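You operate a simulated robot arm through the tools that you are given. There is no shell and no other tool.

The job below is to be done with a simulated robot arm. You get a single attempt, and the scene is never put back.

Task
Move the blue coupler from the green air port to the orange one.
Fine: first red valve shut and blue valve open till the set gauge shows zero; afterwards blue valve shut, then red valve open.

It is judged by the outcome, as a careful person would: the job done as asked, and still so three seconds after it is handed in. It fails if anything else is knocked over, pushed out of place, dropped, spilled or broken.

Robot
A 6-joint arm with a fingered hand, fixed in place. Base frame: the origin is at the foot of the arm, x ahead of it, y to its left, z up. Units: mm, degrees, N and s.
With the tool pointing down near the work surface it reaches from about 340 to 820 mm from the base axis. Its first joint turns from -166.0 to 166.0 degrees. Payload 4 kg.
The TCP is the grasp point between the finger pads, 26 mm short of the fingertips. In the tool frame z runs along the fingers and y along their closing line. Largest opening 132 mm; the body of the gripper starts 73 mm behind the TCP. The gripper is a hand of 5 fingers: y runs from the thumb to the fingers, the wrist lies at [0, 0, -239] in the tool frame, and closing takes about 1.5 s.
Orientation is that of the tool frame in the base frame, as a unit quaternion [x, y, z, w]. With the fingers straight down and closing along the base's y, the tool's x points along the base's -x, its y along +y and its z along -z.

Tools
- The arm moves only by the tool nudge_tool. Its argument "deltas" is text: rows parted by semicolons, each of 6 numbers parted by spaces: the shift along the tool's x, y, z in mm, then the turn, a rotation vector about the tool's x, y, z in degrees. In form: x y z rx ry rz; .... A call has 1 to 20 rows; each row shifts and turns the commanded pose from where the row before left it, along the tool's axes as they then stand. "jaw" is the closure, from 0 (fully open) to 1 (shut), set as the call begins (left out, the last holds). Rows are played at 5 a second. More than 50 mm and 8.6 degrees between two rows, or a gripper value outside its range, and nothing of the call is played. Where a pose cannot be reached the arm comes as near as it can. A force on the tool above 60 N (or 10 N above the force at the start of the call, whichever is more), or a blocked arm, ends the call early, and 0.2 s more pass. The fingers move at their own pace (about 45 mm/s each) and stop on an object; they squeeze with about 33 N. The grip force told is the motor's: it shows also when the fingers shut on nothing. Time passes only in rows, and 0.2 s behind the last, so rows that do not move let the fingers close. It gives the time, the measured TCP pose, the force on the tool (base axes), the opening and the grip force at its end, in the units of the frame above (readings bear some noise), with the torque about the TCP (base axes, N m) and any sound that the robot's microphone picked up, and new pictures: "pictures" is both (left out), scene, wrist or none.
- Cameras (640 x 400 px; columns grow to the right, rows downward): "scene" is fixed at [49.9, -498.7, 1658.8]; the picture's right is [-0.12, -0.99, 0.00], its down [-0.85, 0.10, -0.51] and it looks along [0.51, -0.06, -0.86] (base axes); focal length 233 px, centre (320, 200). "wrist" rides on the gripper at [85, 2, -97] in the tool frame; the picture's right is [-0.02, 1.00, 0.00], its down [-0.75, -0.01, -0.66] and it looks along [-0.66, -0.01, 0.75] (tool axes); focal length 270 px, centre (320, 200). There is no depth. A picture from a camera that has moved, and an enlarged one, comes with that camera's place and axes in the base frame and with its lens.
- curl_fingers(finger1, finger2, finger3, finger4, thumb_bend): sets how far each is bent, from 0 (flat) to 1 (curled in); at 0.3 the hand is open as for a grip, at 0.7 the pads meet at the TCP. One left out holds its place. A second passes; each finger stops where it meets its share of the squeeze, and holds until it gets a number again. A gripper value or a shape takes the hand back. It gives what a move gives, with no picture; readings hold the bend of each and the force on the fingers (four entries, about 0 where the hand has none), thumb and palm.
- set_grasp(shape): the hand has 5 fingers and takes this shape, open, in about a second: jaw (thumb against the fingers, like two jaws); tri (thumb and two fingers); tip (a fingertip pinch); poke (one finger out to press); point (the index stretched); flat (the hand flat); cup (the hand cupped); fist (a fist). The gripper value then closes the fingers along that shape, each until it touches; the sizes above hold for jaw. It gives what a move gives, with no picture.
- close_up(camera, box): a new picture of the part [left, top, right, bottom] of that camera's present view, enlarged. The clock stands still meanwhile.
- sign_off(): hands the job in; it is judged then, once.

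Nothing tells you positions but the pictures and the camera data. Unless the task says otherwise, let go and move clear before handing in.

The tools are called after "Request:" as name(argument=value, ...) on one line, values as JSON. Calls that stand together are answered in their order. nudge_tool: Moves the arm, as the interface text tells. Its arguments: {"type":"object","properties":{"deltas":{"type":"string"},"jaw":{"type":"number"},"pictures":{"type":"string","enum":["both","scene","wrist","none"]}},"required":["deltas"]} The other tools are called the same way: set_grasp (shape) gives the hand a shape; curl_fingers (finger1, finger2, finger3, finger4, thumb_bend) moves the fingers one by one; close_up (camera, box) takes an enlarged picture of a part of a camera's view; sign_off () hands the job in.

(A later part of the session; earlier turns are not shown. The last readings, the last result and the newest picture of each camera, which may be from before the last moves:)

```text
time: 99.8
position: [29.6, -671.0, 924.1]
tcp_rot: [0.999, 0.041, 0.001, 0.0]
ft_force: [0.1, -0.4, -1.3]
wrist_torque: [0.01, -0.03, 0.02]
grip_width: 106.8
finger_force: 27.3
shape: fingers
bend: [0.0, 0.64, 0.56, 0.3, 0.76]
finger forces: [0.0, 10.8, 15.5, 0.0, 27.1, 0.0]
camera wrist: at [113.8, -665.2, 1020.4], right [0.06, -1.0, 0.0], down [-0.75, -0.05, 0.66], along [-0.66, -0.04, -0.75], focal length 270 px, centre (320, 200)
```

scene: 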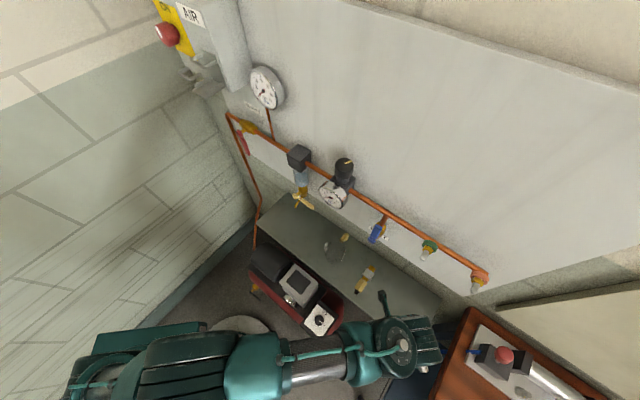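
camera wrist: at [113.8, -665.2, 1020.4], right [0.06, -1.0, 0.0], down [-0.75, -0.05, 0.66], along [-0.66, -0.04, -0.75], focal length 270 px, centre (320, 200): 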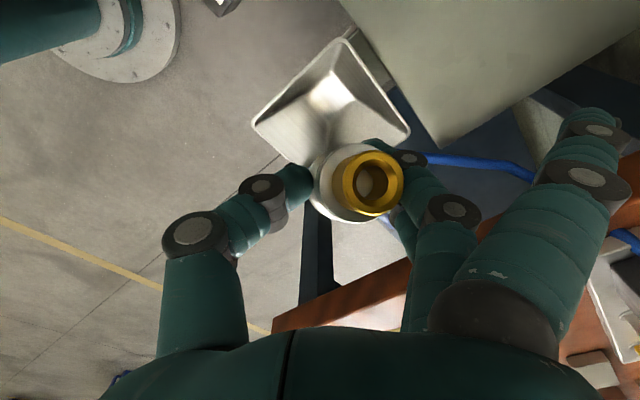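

The wrist turned 112° without trouble, so the coupler's boot now points toward the robot side and its nose toward the panel. I'll carry it over the bench and check how far out I can reach with the tool down.

Request:
nudge_tool(deltas="24 10 11 0 0 0;24 10 11 0 0 0;24 10 11 0 0 0;24 10 11 0 0 0;0 0 0 0 0 0", pictures="none")

Request:
nudge_tool(deltas="2 15 0 0 0 0;2 15 0 0 0 0;0 0 0 0 0 0")

Request:
close_up(camera="scene", box=[330, 250, 490, 370])

```text
time: 101.0
position: [130.0, -703.7, 878.7]
tcp_rot: [0.999, 0.042, 0.001, 0.0]
ft_force: [1.3, 0.5, -0.3]
wrist_torque: [0.0, -0.06, 0.01]
grip_width: 106.7
finger_force: 27.2
shape: fingers
bend: [0.0, 0.64, 0.56, 0.3, 0.76]
finger forces: [0.1, 11.1, 15.5, 0.0, 27.2, 0.0]
```

```text
time: 101.8
position: [134.1, -733.5, 880.6]
tcp_rot: [0.999, 0.043, 0.001, 0.0]
ft_force: [0.7, -0.5, -1.2]
wrist_torque: [0.04, 0.0, 0.01]
grip_width: 106.7
finger_force: 27.6
shape: fingers
bend: [0.0, 0.64, 0.56, 0.3, 0.76]
finger forces: [0.0, 11.2, 15.6, 0.0, 27.4, 0.0]
camera wrist: at [219.2, -726.4, 976.3], right [0.06, -1.0, 0.0], down [-0.75, -0.05, 0.66], along [-0.66, -0.04, -0.75], focal length 270 px, centre (320, 200)
```

scene: 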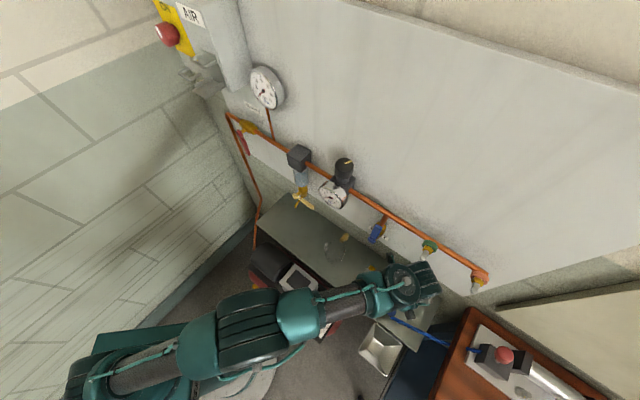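
wrist: 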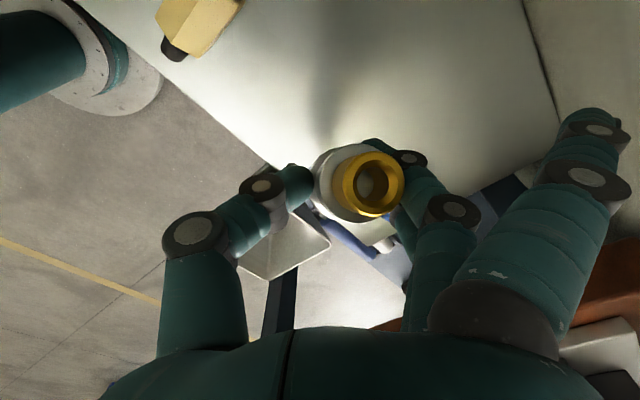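

```text
3.33 times, centred on (410, 310) of scene
camera zoom: at [49.9, -498.7, 1658.8], right [-0.12, -0.99, 0.0], down [-0.85, 0.1, -0.51], along [0.51, -0.06, -0.86], focal length 776 px, centre (20, -167)
```

zoom: 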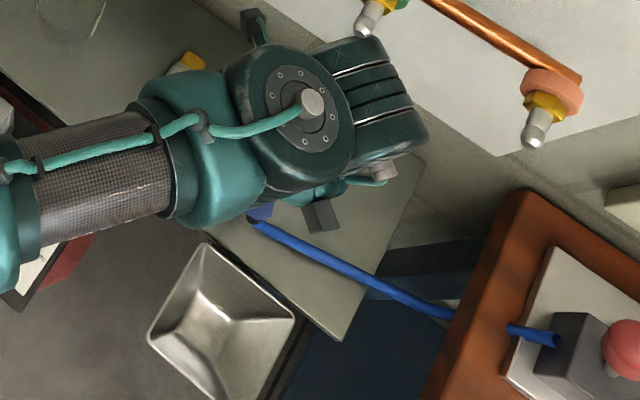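

Tool-down reach is better than I feared. The coupler is over the bench with its nose toward the panel, so I'll lower it gently until the boot touches.

Request:
nudge_tool(deltas="0 0 8 0 0 0;0 0 8 0 0 0;0 0 8 0 0 0;0 0 6 0 0 0;0 0 0 0 0 0", pictures="wrist")

```text
time: 103.0
position: [135.9, -733.0, 850.4]
tcp_rot: [0.999, 0.043, 0.001, 0.0]
ft_force: [-0.8, 1.0, -0.8]
wrist_torque: [0.04, -0.02, 0.01]
grip_width: 106.7
finger_force: 27.0
shape: fingers
bend: [0.0, 0.64, 0.56, 0.3, 0.76]
finger forces: [0.0, 11.2, 15.7, 0.0, 27.2, 0.0]
camera wrist: at [219.5, -726.1, 946.3], right [0.06, -1.0, 0.0], down [-0.75, -0.05, 0.66], along [-0.66, -0.04, -0.75], focal length 270 px, centre (320, 200)
```

wrist: 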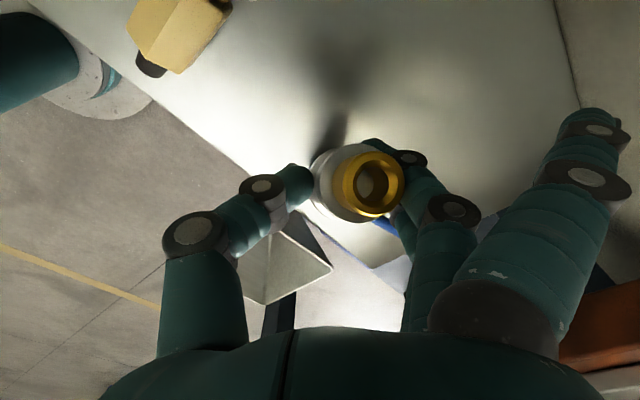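

Request:
nudge_tool(deltas="8 7 0 0 0 0;8 7 0 0 0 0;0 0 6 0 0 0;0 0 5 0 0 0;0 0 0 0 0 0", pictures="wrist")

Request:
close_up(camera="scene", box=[330, 250, 490, 370])

```text
time: 104.2
position: [152.0, -746.6, 840.2]
tcp_rot: [0.999, 0.043, 0.001, 0.001]
ft_force: [1.0, 2.4, 8.1]
wrist_torque: [0.12, 0.16, -0.05]
grip_width: 105.2
finger_force: 34.4
shape: fingers
bend: [0.0, 0.62, 0.56, 0.3, 0.78]
finger forces: [0.0, 17.8, 14.7, 0.0, 35.4, 0.0]
camera wrist: at [236.8, -739.8, 935.4], right [0.06, -1.0, 0.0], down [-0.75, -0.05, 0.66], along [-0.66, -0.04, -0.75], focal length 270 px, centre (320, 200)
```

wrist: 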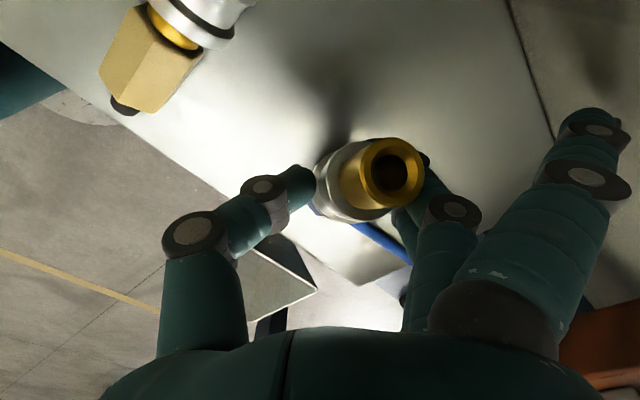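

```text
3.33 times, centred on (410, 310) of scene
camera zoom: at [49.9, -498.7, 1658.8], right [-0.12, -0.99, 0.0], down [-0.85, 0.1, -0.51], along [0.51, -0.06, -0.86], focal length 776 px, centre (20, -167)
```

zoom: 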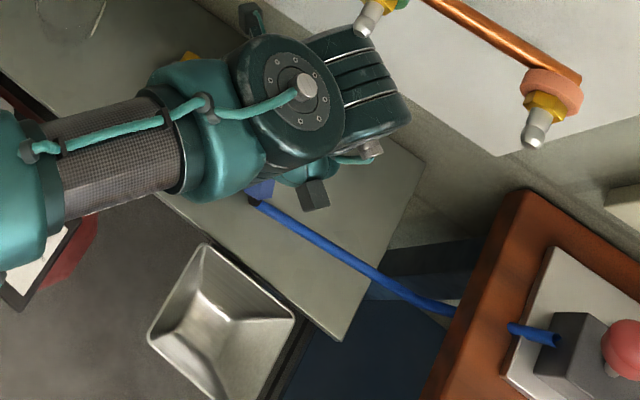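

Request:
nudge_tool(deltas="0 0 5 0 0 0;0 0 5 0 0 0;0 0 5 0 0 0;0 0 0 0 0 0", pictures="wrist")

```text
time: 105.2
position: [152.5, -746.1, 825.0]
tcp_rot: [0.999, 0.043, 0.001, 0.001]
ft_force: [3.6, 1.0, 10.5]
wrist_torque: [0.06, 0.3, -0.04]
grip_width: 101.9
finger_force: 37.0
shape: fingers
bend: [0.0, 0.59, 0.56, 0.3, 0.83]
finger forces: [0.0, 20.9, 15.2, 0.0, 37.4, 0.0]
camera wrist: at [236.1, -739.4, 920.4], right [0.06, -1.0, 0.0], down [-0.75, -0.05, 0.66], along [-0.66, -0.04, -0.75], focal length 270 px, centre (320, 200)
```

wrist: 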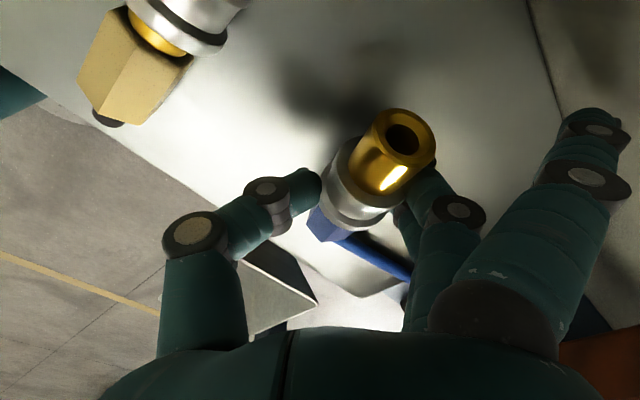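

Request:
nudge_tool(deltas="0 0 4 0 0 0;0 0 4 0 0 0;0 0 0 0 0 0", pictures="wrist")

```text
time: 106.0
position: [153.4, -745.4, 816.1]
tcp_rot: [0.999, 0.043, 0.0, 0.001]
ft_force: [3.0, 1.5, 10.3]
wrist_torque: [-0.04, 0.41, -0.07]
grip_width: 101.4
finger_force: 40.0
shape: fingers
bend: [0.0, 0.58, 0.57, 0.3, 0.83]
finger forces: [0.0, 24.4, 17.9, 0.0, 37.7, 0.0]
camera wrist: at [237.4, -739.3, 913.1], right [0.06, -1.0, 0.0], down [-0.75, -0.05, 0.66], along [-0.66, -0.04, -0.75], focal length 270 px, centre (320, 200)
```

wrist: 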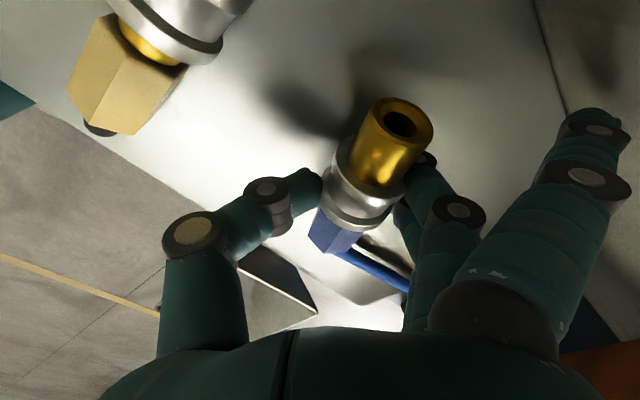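

Request:
nudge_tool(deltas="0 0 4 0 0 0;0 0 0 0 0 0", pictures="none")

Request:
curl_fingers(finger2=0.4, finger3=0.4, thumb_bend=0.45)

Request:
nudge_tool(deltas="0 0 0 0 0 0;0 0 0 0 0 0", pictures="wrist")

```text
time: 106.6
position: [152.9, -746.0, 813.5]
tcp_rot: [0.999, 0.043, 0.001, 0.0]
ft_force: [1.0, 1.1, 6.8]
wrist_torque: [-0.03, 0.37, 0.01]
grip_width: 101.7
finger_force: 37.1
shape: fingers
bend: [0.0, 0.58, 0.57, 0.3, 0.83]
finger forces: [0.0, 20.7, 16.8, 0.0, 35.6, 0.0]
```

```text
time: 107.6
position: [153.0, -745.7, 812.3]
tcp_rot: [0.999, 0.043, 0.0, -0.001]
ft_force: [-0.8, 1.2, -0.7]
wrist_torque: [0.0, -0.02, 0.0]
grip_width: 144.3
finger_force: 0.0
shape: fingers
bend: [0.0, 0.4, 0.4, 0.3, 0.45]
finger forces: [0.0, 0.0, 0.1, 0.0, 0.0, 0.0]
```

```text
time: 108.2
position: [153.7, -745.2, 813.5]
tcp_rot: [0.999, 0.043, 0.001, 0.0]
ft_force: [0.4, 0.5, -0.9]
wrist_torque: [-0.03, 0.01, 0.02]
grip_width: 144.7
finger_force: 0.0
shape: fingers
bend: [0.0, 0.4, 0.4, 0.3, 0.45]
finger forces: [0.1, 0.1, 0.1, 0.0, 0.0, 0.1]
camera wrist: at [237.1, -739.3, 908.9], right [0.06, -1.0, 0.0], down [-0.75, -0.05, 0.66], along [-0.66, -0.04, -0.75], focal length 270 px, centre (320, 200)
```

wrist: 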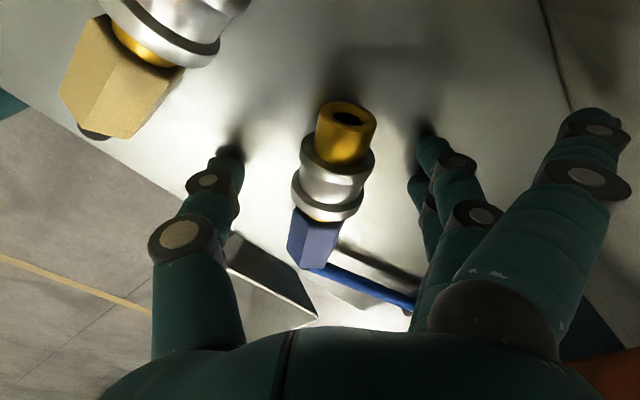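

The coupler is resting flat on the bench, nose toward the panel. I'll rise clear and back off for a good look.

Request:
nudge_tool(deltas="0 0 -20 0 0 0;0 0 -20 0 0 0;0 0 -12 0 0 0;-17 -20 -10 0 0 0;-17 -20 -10 0 0 0;-17 -20 -10 0 0 0;-17 -20 -15 0 0 0;-17 -20 -20 0 0 0;0 0 0 0 0 0")

Request:
close_up(camera="scene", box=[330, 250, 490, 370])

```text
time: 110.2
position: [58.0, -654.2, 929.8]
tcp_rot: [0.999, 0.043, 0.001, 0.0]
ft_force: [-0.7, 0.2, 0.3]
wrist_torque: [0.01, -0.01, -0.01]
grip_width: 144.3
finger_force: 0.0
shape: fingers
bend: [0.0, 0.4, 0.4, 0.3, 0.45]
finger forces: [0.0, 0.1, 0.0, 0.0, 0.0, 0.0]
camera wrist: at [142.0, -647.4, 1025.1], right [0.06, -1.0, 0.0], down [-0.75, -0.05, 0.66], along [-0.66, -0.04, -0.75], focal length 270 px, centre (320, 200)
```

scene: 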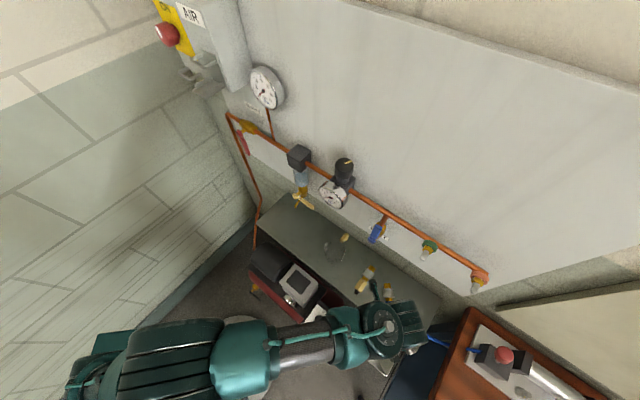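
wrist: 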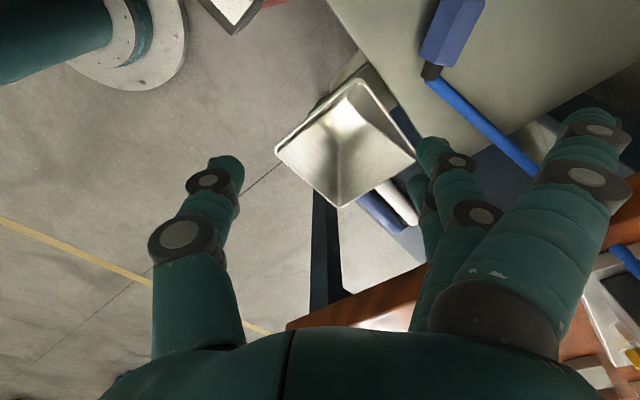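

```text
3.33 times, centred on (410, 310) of scene
camera zoom: at [49.9, -498.7, 1658.8], right [-0.12, -0.99, 0.0], down [-0.85, 0.1, -0.51], along [0.51, -0.06, -0.86], focal length 776 px, centre (20, -167)
```

zoom: 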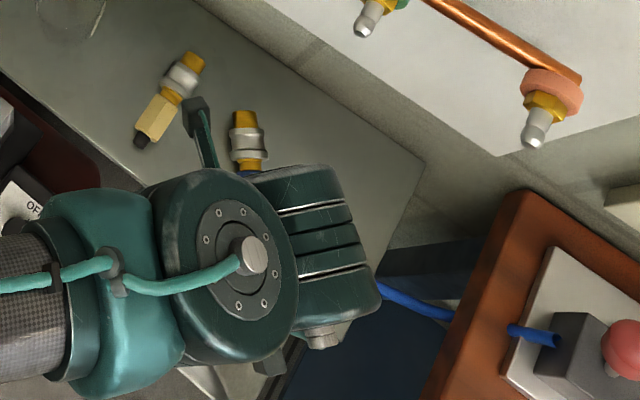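

The coupler lies at about nose (188,-753) → boot (78,-744), nose toward the panel side. I'll turn the hand back about 170° so I can regrasp it on the blue hex from the boot side.

Request:
nudge_tool(deltas="0 0 0 0 0 -8.1;0 0 0 0 0 -8.1;0 0 0 0 0 -8.1;0 0 0 0 0 -8.1;0 0 0 0 0 -8.1;0 0 0 0 0 -8.1;0 0 0 0 0 -8.1;0 0 0 0 0 -8.1;0 0 0 0 0 -8.1;0 0 0 0 0 -8.1;0 0 0 0 0 -8.1;0 0 0 0 0 -8.1;0 0 0 0 0 -8.1;0 0 0 0 0 0", pictures="none")

Request:
nudge_tool(deltas="0 0 0 0 0 -8.1;0 0 0 0 0 -8.1;0 0 0 0 0 -8.1;0 0 0 0 0 -8.1;0 0 0 0 0 -8.1;0 0 0 0 0 -8.1;0 0 0 0 0 -8.1;0 0 0 0 0 -8.1;0 0 0 0 0 0")

Request:
curl_fingers(finger2=0.3, finger3=0.3, thumb_bend=0.3)

Request:
close_up(camera="scene", box=[330, 250, 490, 370])

```text
time: 113.2
position: [59.1, -653.6, 929.9]
tcp_rot: [0.571, 0.821, 0.0, 0.002]
ft_force: [0.1, 0.3, 1.0]
wrist_torque: [-0.02, -0.01, -0.02]
grip_width: 144.8
finger_force: 0.0
shape: fingers
bend: [0.0, 0.4, 0.4, 0.3, 0.45]
finger forces: [0.0, 0.0, 0.0, 0.0, 0.1, 0.0]
```

```text
time: 115.2
position: [59.2, -653.7, 929.7]
tcp_rot: [0.043, 0.999, 0.0, 0.001]
ft_force: [-0.4, -0.7, 0.5]
wrist_torque: [0.01, 0.02, -0.02]
grip_width: 144.5
finger_force: 0.0
shape: fingers
bend: [0.0, 0.4, 0.4, 0.3, 0.45]
finger forces: [0.0, 0.0, 0.0, 0.0, 0.0, 0.0]
camera wrist: at [-25.3, -643.3, 1026.0], right [0.11, 0.99, 0.0], down [0.75, -0.08, 0.66], along [0.66, -0.07, -0.75], focal length 270 px, centre (320, 200)
```

scene: 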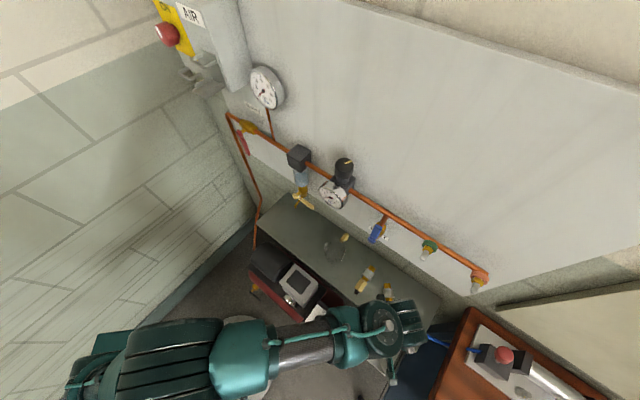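
wrist: 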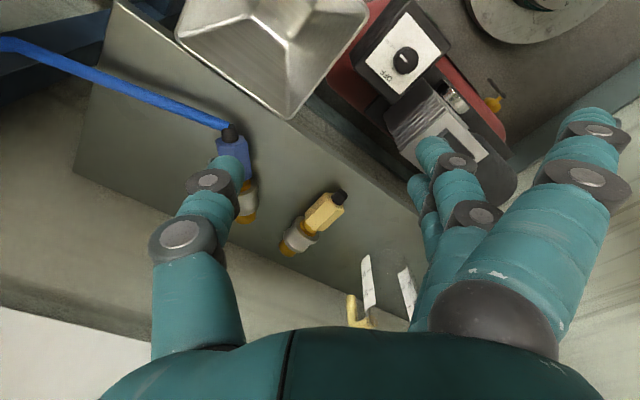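

```text
time: 116.2
position: [58.8, -653.4, 929.7]
tcp_rot: [0.043, 0.999, 0.0, 0.0]
ft_force: [0.0, 0.0, 0.2]
wrist_torque: [0.01, -0.05, 0.01]
grip_width: 167.9
finger_force: 0.0
shape: fingers
bend: [0.0, 0.3, 0.3, 0.3, 0.3]
finger forces: [0.0, 0.0, 0.0, 0.0, 0.0, 0.1]
```

```text
3.33 times, centred on (410, 310) of scene
camera zoom: at [49.9, -498.7, 1658.8], right [-0.12, -0.99, 0.0], down [-0.85, 0.1, -0.51], along [0.51, -0.06, -0.86], focal length 776 px, centre (20, -167)
```

zoom: 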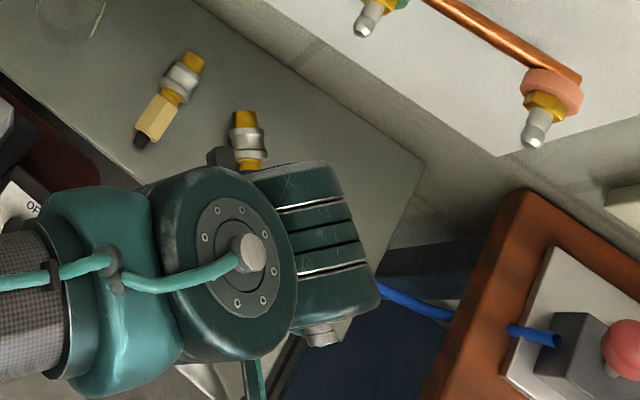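

The hand is now on the boot side, and the coupler's blue hex is at about (113, -745, 800). I'll tilt 20° and move to a pre-grasp point above it.

Request:
nudge_tool(deltas="0 0 0 0 -6.7 0;0 0 0 0 -6.7 0;0 0 0 0 -6.6 0;-4.6 -28.9 13 0 0 0;-4.6 -28.9 13 0 0 0;-4.6 -28.9 13 0 0 0;0 0 0 0 0 0")

Request:
close_up(camera="wrist", box=[160, 40, 500, 260])

```text
time: 117.8
position: [76.3, -742.8, 898.6]
tcp_rot: [0.043, 0.984, -0.008, 0.175]
ft_force: [-0.2, -0.2, -0.1]
wrist_torque: [0.0, 0.04, 0.0]
grip_width: 168.3
finger_force: 0.0
shape: fingers
bend: [0.0, 0.3, 0.3, 0.3, 0.3]
finger forces: [0.1, 0.1, 0.0, 0.0, 0.1, 0.0]
camera wrist: at [-35.5, -729.9, 958.3], right [0.11, 0.99, 0.01], down [0.48, -0.06, 0.88], along [0.87, -0.09, -0.48], focal length 270 px, centre (320, 200)
```

scene: 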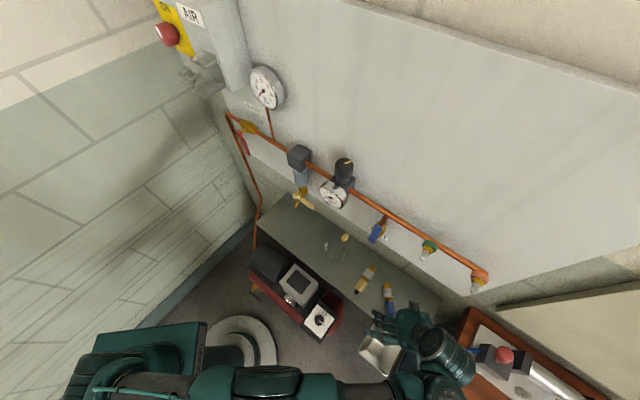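
wrist: 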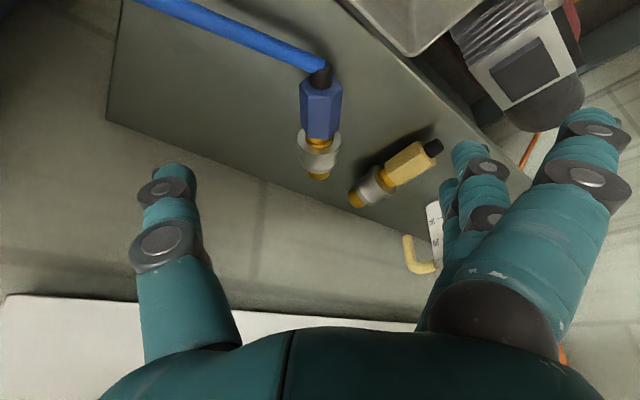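

```text
1.82 times, centred on (330, 150) of wrist
camera zoom: at [-35.5, -729.9, 958.3], right [0.11, 0.99, 0.01], down [0.48, -0.06, 0.88], along [0.87, -0.09, -0.48], focal length 491 px, centre (302, 291)
```

zoom: 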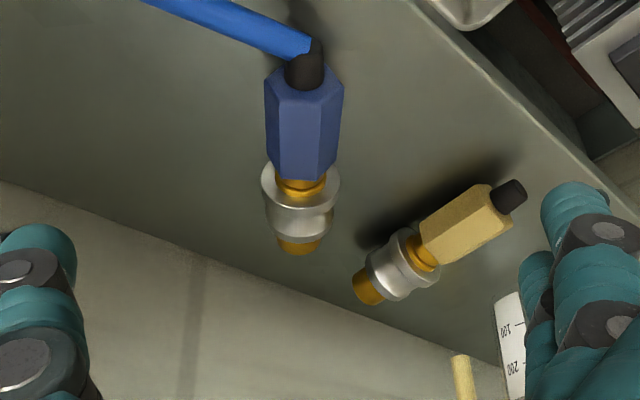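

The hex is centred at about 105 mm ahead. To stay clear of the spare coupler I'll narrow the fingers a little, then advance.

Request:
curl_fingers(finger2=0.38, finger3=0.4, finger4=0.43)

Request:
nudge_tool(deltas="0 0.3 22 0 0 0;0 0.3 22 0 0 0;0 0.2 22 0 0 0;0 0 0 0 0 0")

Request:
close_up(camera="wrist", box=[140, 40, 520, 280])

```text
time: 118.8
position: [76.4, -742.1, 897.0]
tcp_rot: [0.043, 0.984, -0.007, 0.175]
ft_force: [-0.2, 0.4, -0.1]
wrist_torque: [-0.02, -0.01, -0.01]
grip_width: 168.2
finger_force: 0.1
shape: fingers
bend: [0.0, 0.38, 0.4, 0.43, 0.3]
finger forces: [0.0, 0.0, 0.0, 0.1, 0.0, 0.1]
```

```text
time: 119.8
position: [101.6, -742.8, 836.3]
tcp_rot: [0.043, 0.984, -0.008, 0.174]
ft_force: [-0.3, -0.8, 0.6]
wrist_torque: [-0.01, 0.01, 0.04]
grip_width: 167.9
finger_force: 0.0
shape: fingers
bend: [0.0, 0.38, 0.4, 0.43, 0.3]
finger forces: [0.0, 0.1, 0.0, 0.0, 0.0, 0.0]
camera wrist: at [-11.6, -731.1, 897.5], right [0.11, 0.99, 0.01], down [0.48, -0.06, 0.88], along [0.87, -0.09, -0.48], focal length 270 px, centre (320, 200)
```

scene: 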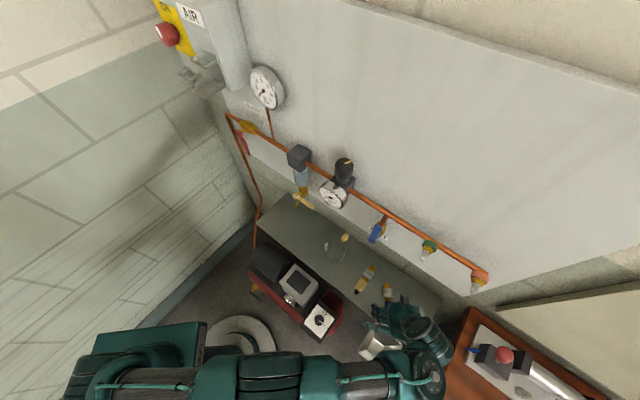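
wrist: 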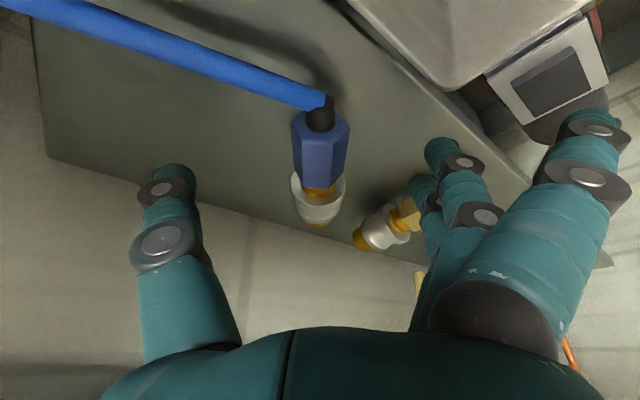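

```text
1.67 times, centred on (330, 160) of wrist
camera zoom: at [-11.6, -731.1, 897.5], right [0.11, 0.99, 0.01], down [0.48, -0.06, 0.88], along [0.87, -0.09, -0.48], focal length 450 px, centre (303, 267)
```

zoom: 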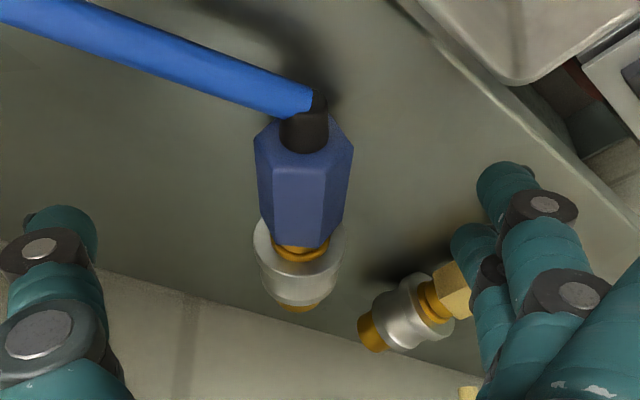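

Request:
curl_fingers(finger4=0.5)

Request:
nudge_tool(deltas="0 0 8 0 0 0;0 0 8 0 0 0;0 0 8 0 0 0;0 0 0 0 0 0")

Request:
close_up(camera="wrist", box=[140, 40, 520, 280])

```text
time: 120.8
position: [100.3, -742.7, 836.1]
tcp_rot: [0.042, 0.984, -0.007, 0.174]
ft_force: [0.1, 1.3, 0.2]
wrist_torque: [0.01, 0.02, 0.01]
grip_width: 168.0
finger_force: 0.1
shape: fingers
bend: [0.0, 0.38, 0.4, 0.5, 0.3]
finger forces: [0.0, 0.1, 0.0, 0.0, 0.0, 0.0]
```

```text
time: 121.8
position: [108.0, -744.4, 814.8]
tcp_rot: [0.043, 0.984, -0.008, 0.174]
ft_force: [-1.1, -0.7, 0.5]
wrist_torque: [-0.01, -0.01, -0.03]
grip_width: 168.0
finger_force: 0.1
shape: fingers
bend: [0.0, 0.38, 0.4, 0.5, 0.3]
finger forces: [0.0, 0.0, 0.1, 0.0, 0.0, 0.0]
camera wrist: at [-3.6, -731.2, 874.9], right [0.11, 0.99, 0.01], down [0.48, -0.06, 0.88], along [0.87, -0.09, -0.48], focal length 270 px, centre (320, 200)
```

scene: 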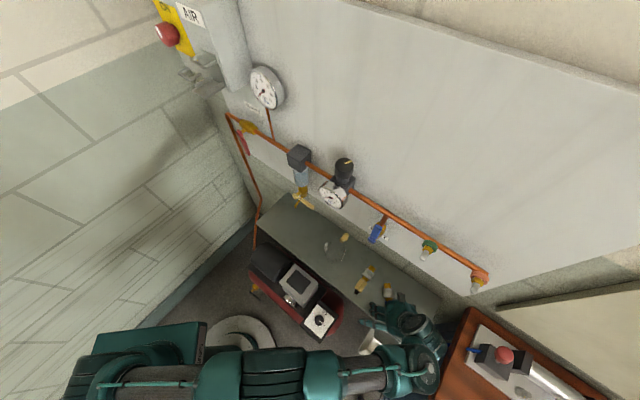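
wrist: 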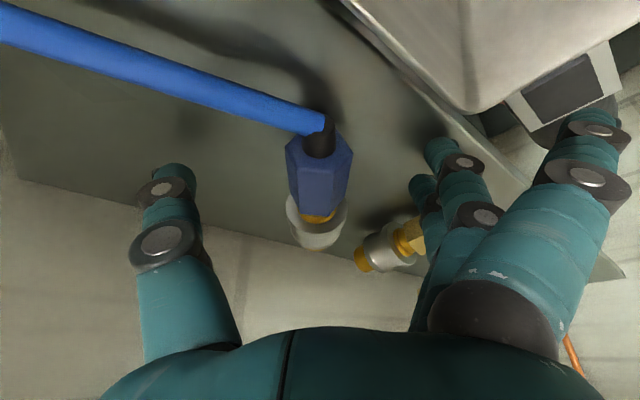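

```text
1.67 times, centred on (330, 160) of wrist
camera zoom: at [-3.6, -731.2, 874.9], right [0.11, 0.99, 0.01], down [0.48, -0.06, 0.88], along [0.87, -0.09, -0.48], focal length 450 px, centre (303, 267)
```

zoom: 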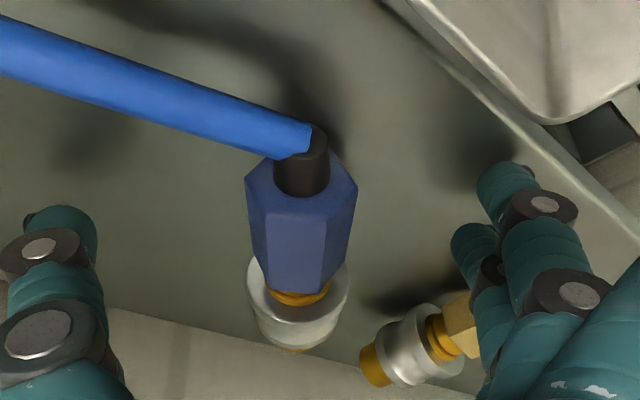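

Position looks right. I'll close firmly on the blue hex.

Request:
curl_fingers(finger2=1, finger3=1, thumb_bend=1)

Request:
nudge_tool(deltas="0 0 0 0 0 0;0 0 0 0 0 0")

Request:
close_up(camera="wrist", box=[140, 40, 520, 280])

```text
time: 122.8
position: [108.9, -743.2, 814.7]
tcp_rot: [0.044, 0.984, -0.008, 0.175]
ft_force: [0.3, 0.8, -2.1]
wrist_torque: [-0.01, 0.06, 0.02]
grip_width: 105.7
finger_force: 35.6
shape: fingers
bend: [0.0, 0.68, 0.67, 0.5, 0.86]
finger forces: [0.0, 17.7, 18.5, 0.1, 35.5, 0.0]
```

```text
time: 123.4
position: [109.2, -744.1, 815.6]
tcp_rot: [0.043, 0.984, -0.008, 0.174]
ft_force: [0.1, -0.2, -1.8]
wrist_torque: [-0.03, 0.03, 0.01]
grip_width: 104.8
finger_force: 35.1
shape: fingers
bend: [0.0, 0.67, 0.67, 0.5, 0.88]
finger forces: [0.1, 17.9, 17.7, 0.0, 35.2, 0.0]
camera wrist: at [-3.7, -731.3, 875.1], right [0.11, 0.99, 0.01], down [0.48, -0.06, 0.88], along [0.87, -0.09, -0.48], focal length 270 px, centre (320, 200)
```

scene: 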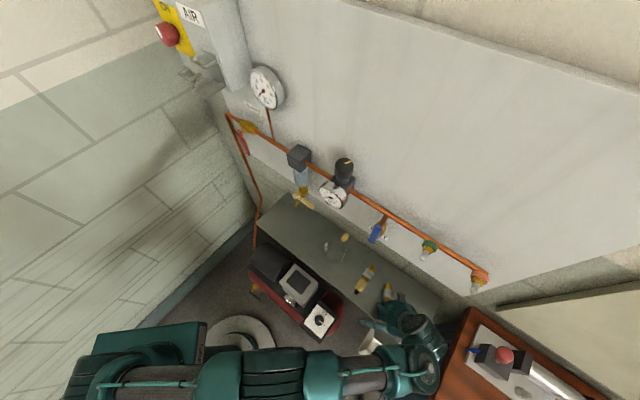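
wrist: 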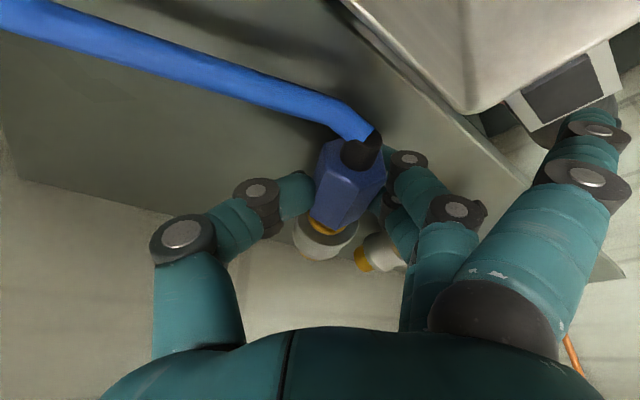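

```text
1.67 times, centred on (330, 160) of wrist
camera zoom: at [-3.7, -731.3, 875.1], right [0.11, 0.99, 0.01], down [0.48, -0.06, 0.88], along [0.87, -0.09, -0.48], focal length 450 px, centre (303, 267)
```

zoom: 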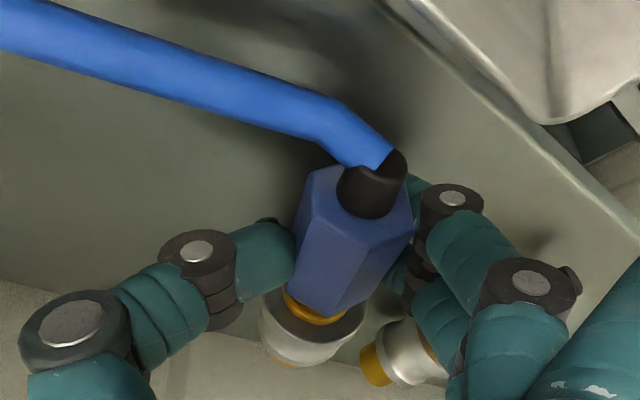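

The hex is held with about 35 N. I'll lift it straight up, then move back into free space.

Request:
nudge_tool(deltas="-6.8 0 -18.8 0 0 0;-6.8 0 -18.8 0 0 0;5 19.3 -34.7 0 0 0;5 19.3 -34.7 0 0 0;5 19.3 -34.7 0 0 0;5 19.3 -34.7 0 0 0;5 19.3 -34.7 0 0 0;5 19.3 -34.7 0 0 0;0 0 0 0 0 0")

Request:
close_up(camera="wrist", box=[140, 40, 520, 280])

Request:
close_up(camera="scene", box=[330, 260, 490, 390])

```text
time: 125.4
position: [22.9, -619.8, 1038.5]
tcp_rot: [0.043, 0.984, -0.007, 0.174]
ft_force: [-0.7, 0.0, -1.7]
wrist_torque: [0.02, 0.04, 0.0]
grip_width: 104.5
finger_force: 35.7
shape: fingers
bend: [0.0, 0.67, 0.67, 0.5, 0.88]
finger forces: [0.1, 17.6, 17.9, 0.0, 35.3, 0.0]
camera wrist: at [-89.5, -606.6, 1099.1], right [0.11, 0.99, 0.01], down [0.48, -0.06, 0.88], along [0.87, -0.09, -0.48], focal length 270 px, centre (320, 200)
```

scene: 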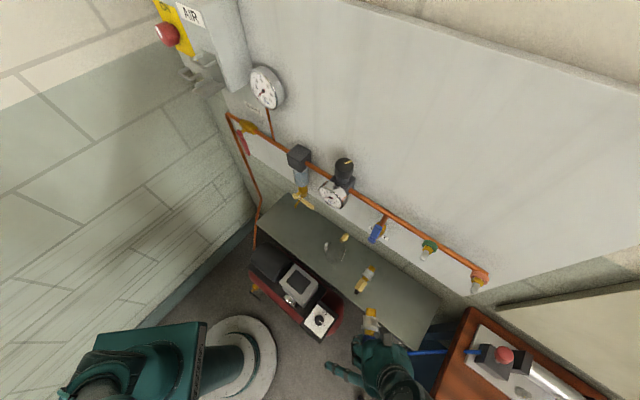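
wrist: 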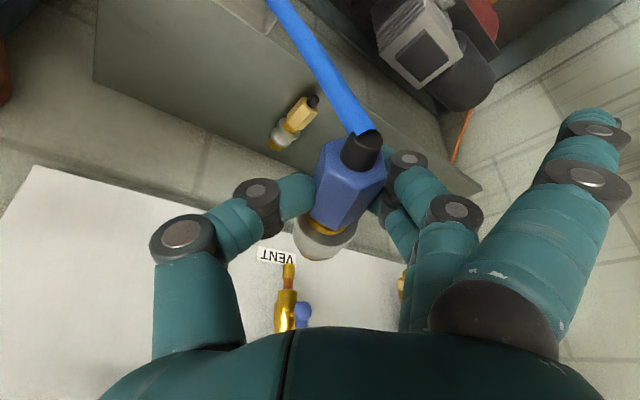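

```text
1.67 times, centred on (330, 160) of wrist
camera zoom: at [-89.5, -606.6, 1099.1], right [0.11, 0.99, 0.01], down [0.48, -0.06, 0.88], along [0.87, -0.09, -0.48], focal length 450 px, centre (303, 267)
```

zoom: 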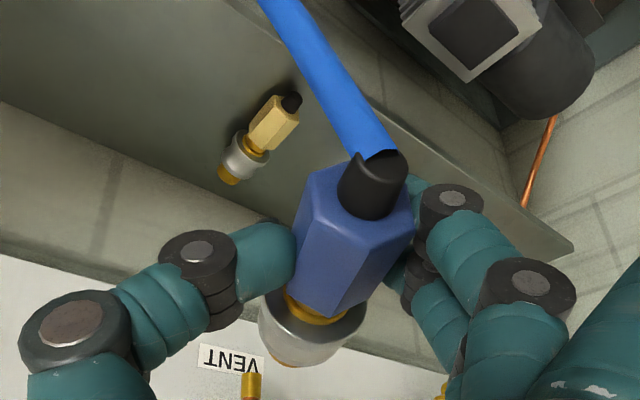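

```text
3.08 times, centred on (410, 325) of scene
camera zoom: at [49.9, -498.7, 1658.8], right [-0.12, -0.99, 0.0], down [-0.85, 0.1, -0.51], along [0.51, -0.06, -0.86], focal length 716 px, centre (43, -185)
```

zoom: 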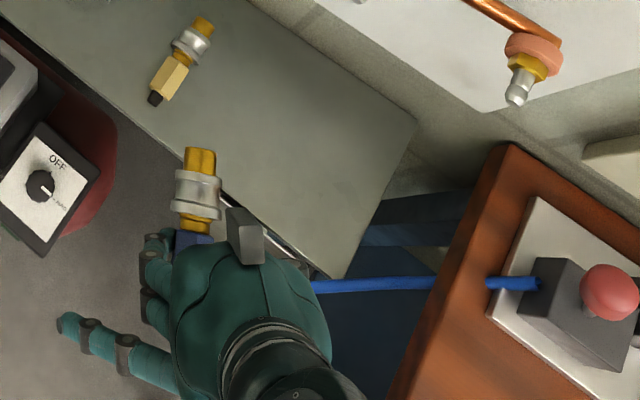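

The grip is solid and the nose is free. I'll now rotate the hand to the insertion orientation, which brings the coupler axis square to the panel with its nose toward it.

Request:
nudge_tool(deltas="0 0 0 5.94 4.09 0.83;0 0 0 5.94 4.09 0.83;0 0 0 5.94 4.09 0.83;0 0 0 5.94 4.09 0.83;0 0 0 5.94 4.09 0.83;0 0 0 5.94 4.09 0.83;0 0 0 5.94 4.09 0.83;0 0 0 5.94 4.09 0.83;0 0 0 5.94 4.09 0.83;0 0 0 5.94 4.09 0.83;0 0 0 0 0 0")

Request:
close_up(camera="wrist", box=[140, 40, 520, 280])

Request:
close_up(camera="scene", box=[340, 270, 490, 390])

```text
time: 127.8
position: [19.6, -618.2, 1038.7]
tcp_rot: [0.188, 0.844, -0.458, -0.208]
ft_force: [0.3, -0.3, -2.0]
wrist_torque: [0.02, 0.05, 0.03]
grip_width: 103.9
finger_force: 35.5
shape: fingers
bend: [0.0, 0.67, 0.67, 0.5, 0.89]
finger forces: [0.0, 17.8, 18.4, 0.1, 34.9, 0.0]
camera wrist: at [-0.5, -508.0, 1099.4], right [0.14, 0.5, -0.85], down [0.98, 0.07, 0.2], along [0.16, -0.86, -0.48], focal length 270 px, centre (320, 200)
```

scene: 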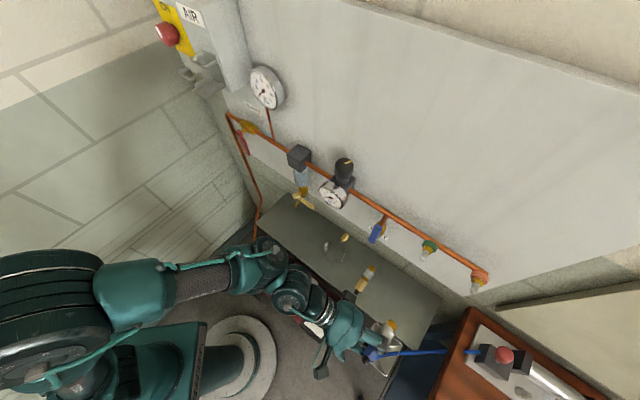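
wrist: 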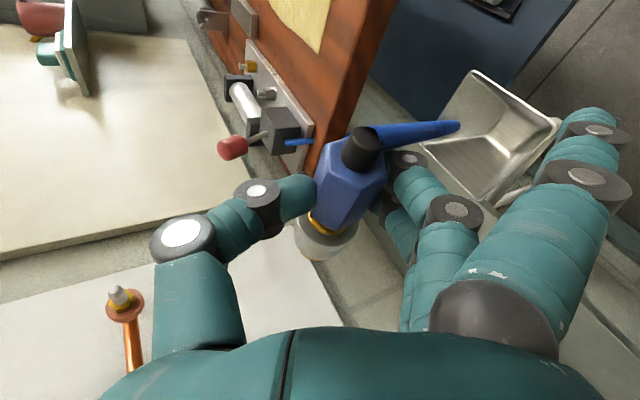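

```text
1.67 times, centred on (330, 160) of wrist
camera zoom: at [-0.5, -508.0, 1099.4], right [0.14, 0.5, -0.85], down [0.98, 0.07, 0.2], along [0.16, -0.86, -0.48], focal length 450 px, centre (303, 267)
```

zoom: 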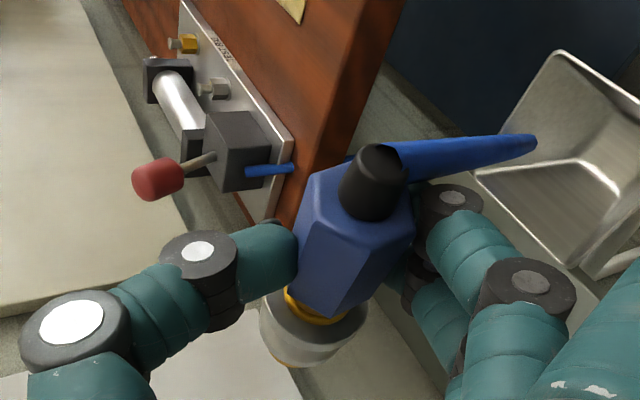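

```text
3.33 times, centred on (415, 330) of scene
camera zoom: at [49.9, -498.7, 1658.8], right [-0.12, -0.99, 0.0], down [-0.85, 0.1, -0.51], along [0.51, -0.06, -0.86], focal length 776 px, centre (3, -233)
```

zoom: 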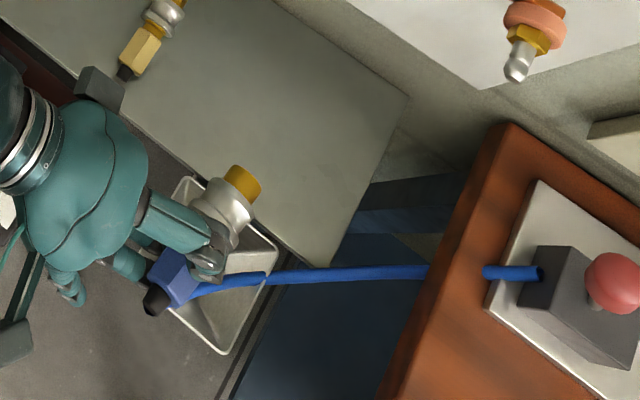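

Good orientation already. From the views, the coupler axis is still about 9° off in yaw and 7° in pitch, so I'll correct that and re-measure.

Request:
nudge_tool(deltas="0 0 0 1.6 -5.25 0.78;0 0 0 1.6 -5.25 0.78;0 0 0 0 0 0")

Request:
close_up(camera="scene", box=[350, 290, 420, 360])

Request:
close_up(camera="wrist", box=[200, 80, 440, 280])

```text
time: 128.6
position: [19.0, -620.9, 1039.3]
tcp_rot: [0.151, 0.844, -0.498, -0.129]
ft_force: [0.5, -0.2, -1.3]
wrist_torque: [0.0, 0.03, 0.02]
grip_width: 103.8
finger_force: 35.9
shape: fingers
bend: [0.0, 0.67, 0.67, 0.5, 0.89]
finger forces: [0.0, 17.9, 18.5, 0.0, 34.9, 0.1]
camera wrist: at [-22.6, -508.2, 1087.3], right [0.15, 0.45, -0.88], down [0.93, 0.23, 0.27], along [0.33, -0.86, -0.39], focal length 270 px, centre (320, 200)
```

scene: 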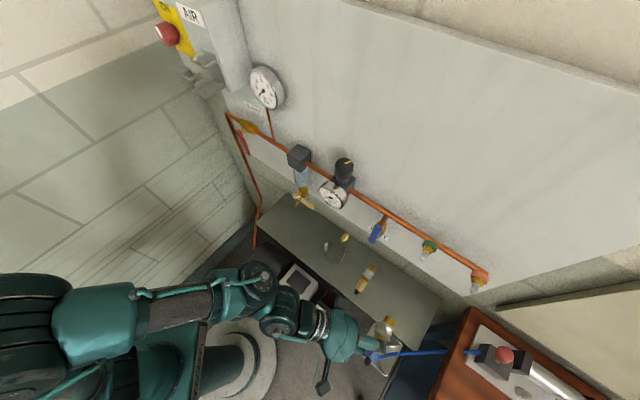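
wrist: 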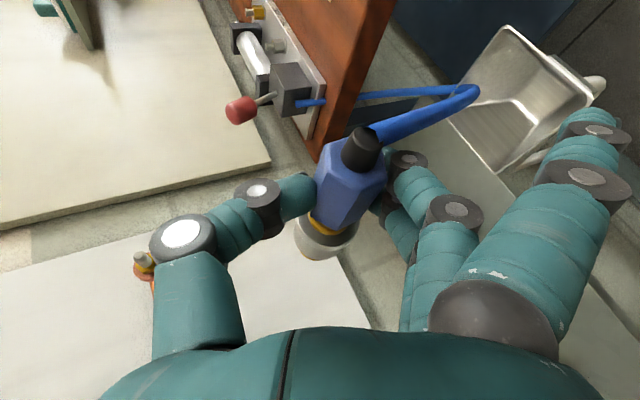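

```text
5.71 times, centred on (385, 325) of scene
camera zoom: at [49.9, -498.7, 1658.8], right [-0.12, -0.99, 0.0], down [-0.85, 0.1, -0.51], along [0.51, -0.06, -0.86], focal length 1330 px, centre (-51, -514)
```

zoom: 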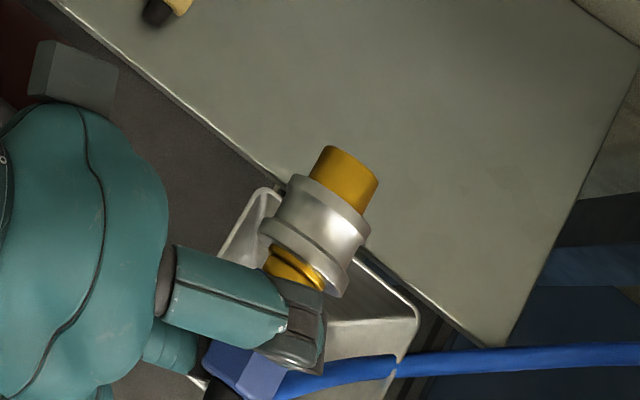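

```text
2.00 times, centred on (320, 180) of wrist
camera zoom: at [-22.6, -508.2, 1087.3], right [0.15, 0.45, -0.88], down [0.93, 0.23, 0.27], along [0.33, -0.86, -0.39], focal length 541 px, centre (320, 240)
```

zoom: 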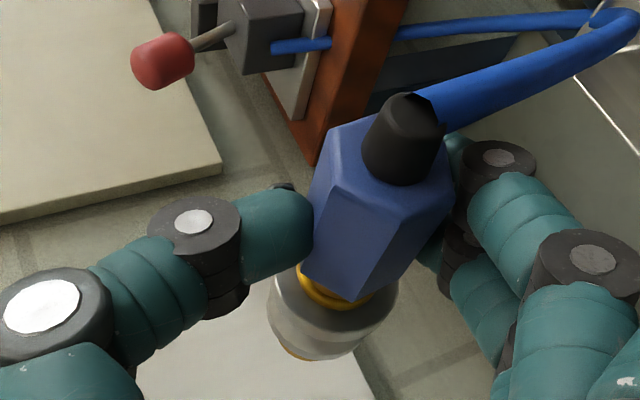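

The coupler axis in the hand is now well determined: its nose tip is at (72, -673, 1027), aligned with the panel normal to within about 2°. I'll trim the yaw and carry it up to 28 mm in front of the orange nipple.

Request:
nudge_tool(deltas="0 0 0 -0.08 1.05 0.56;-8.3 -34.2 6.2 0 0 0;-8.3 -34.2 6.2 0 0 0;-8.3 -34.2 6.2 0 0 0;-8.3 -34.2 6.2 0 0 0;-8.3 -34.2 6.2 0 0 0;0 0 0 0 0 0")

Request:
close_up(camera="scene", box=[435, 260, 495, 320])

Request:
close_up(camera="wrist", box=[200, 80, 440, 280])

```text
time: 130.2
position: [23.7, -740.2, 1169.8]
tcp_rot: [0.16, 0.843, -0.496, -0.134]
ft_force: [-1.0, -1.1, -1.3]
wrist_torque: [0.01, -0.01, 0.03]
grip_width: 103.7
finger_force: 35.7
shape: fingers
bend: [0.0, 0.67, 0.67, 0.5, 0.89]
finger forces: [0.0, 17.9, 18.6, 0.1, 35.0, 0.1]
camera wrist: at [-17.3, -628.0, 1219.8], right [0.16, 0.45, -0.88], down [0.94, 0.21, 0.27], along [0.31, -0.87, -0.39], focal length 270 px, centre (320, 200)
```

scene: 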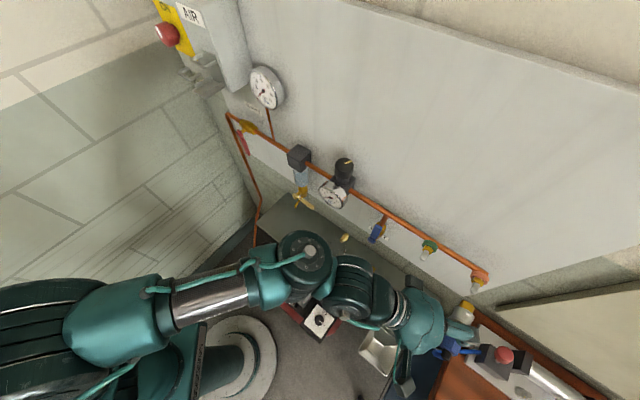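
wrist: 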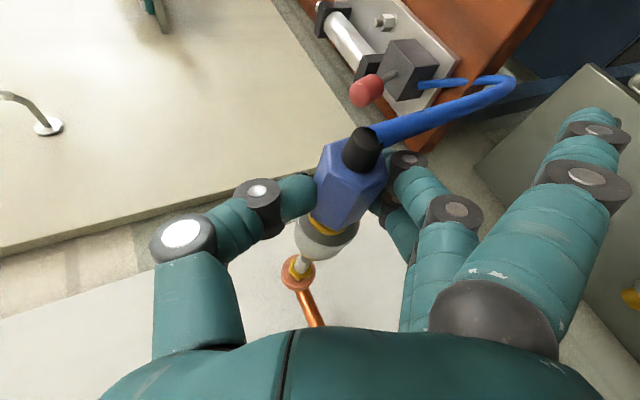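

```text
6.67 times, centred on (465, 290) of scene
camera zoom: at [49.9, -498.7, 1658.8], right [-0.12, -0.99, 0.0], down [-0.85, 0.1, -0.51], along [0.51, -0.06, -0.86], focal length 1552 px, centre (-647, -400)
```

zoom: 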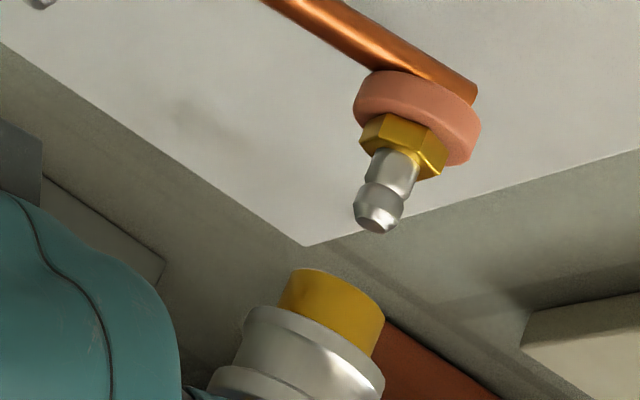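

```text
2.00 times, centred on (320, 180) of wrist
camera zoom: at [-17.3, -628.0, 1219.8], right [0.16, 0.45, -0.88], down [0.94, 0.21, 0.27], along [0.31, -0.87, -0.39], focal length 541 px, centre (320, 240)
```

zoom: 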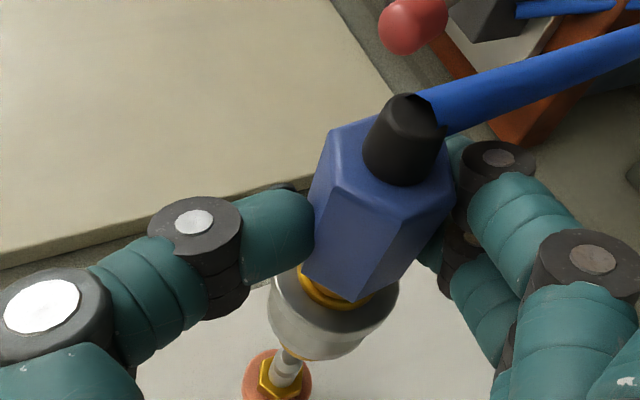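

Both the coupler and the orange nipple are visible in the wrist view, which is ideal for fine alignment. I'll zoom in for a closer look.

Request:
close_up(camera="wrist", box=[270, 200, 370, 300])

Request:
close_up(camera="scene", box=[445, 270, 490, 315])

```text
4.00 times, centred on (320, 250) of wrist
camera zoom: at [-17.3, -628.0, 1219.8], right [0.16, 0.45, -0.88], down [0.94, 0.21, 0.27], along [0.31, -0.87, -0.39], focal length 1081 px, centre (320, 0)
```

zoom: 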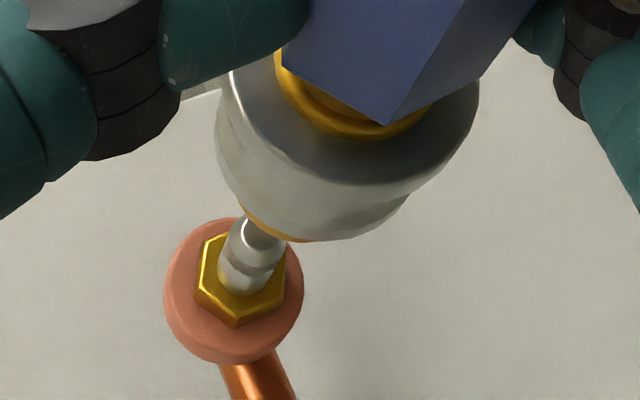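

```text
8.89 times, centred on (468, 292) of scene
camera zoom: at [49.9, -498.7, 1658.8], right [-0.12, -0.99, 0.0], down [-0.85, 0.1, -0.51], along [0.51, -0.06, -0.86], focal length 2070 px, centre (-991, -622)
```

zoom: 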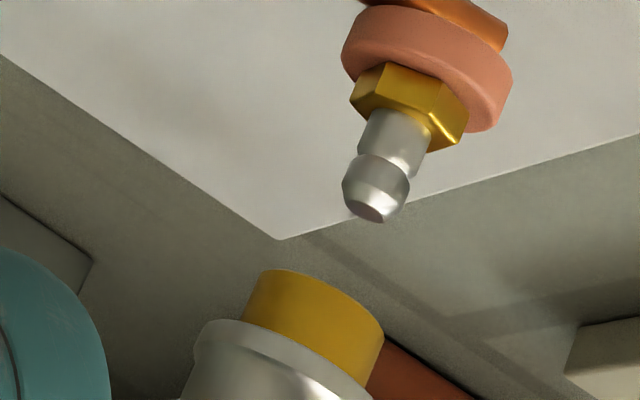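

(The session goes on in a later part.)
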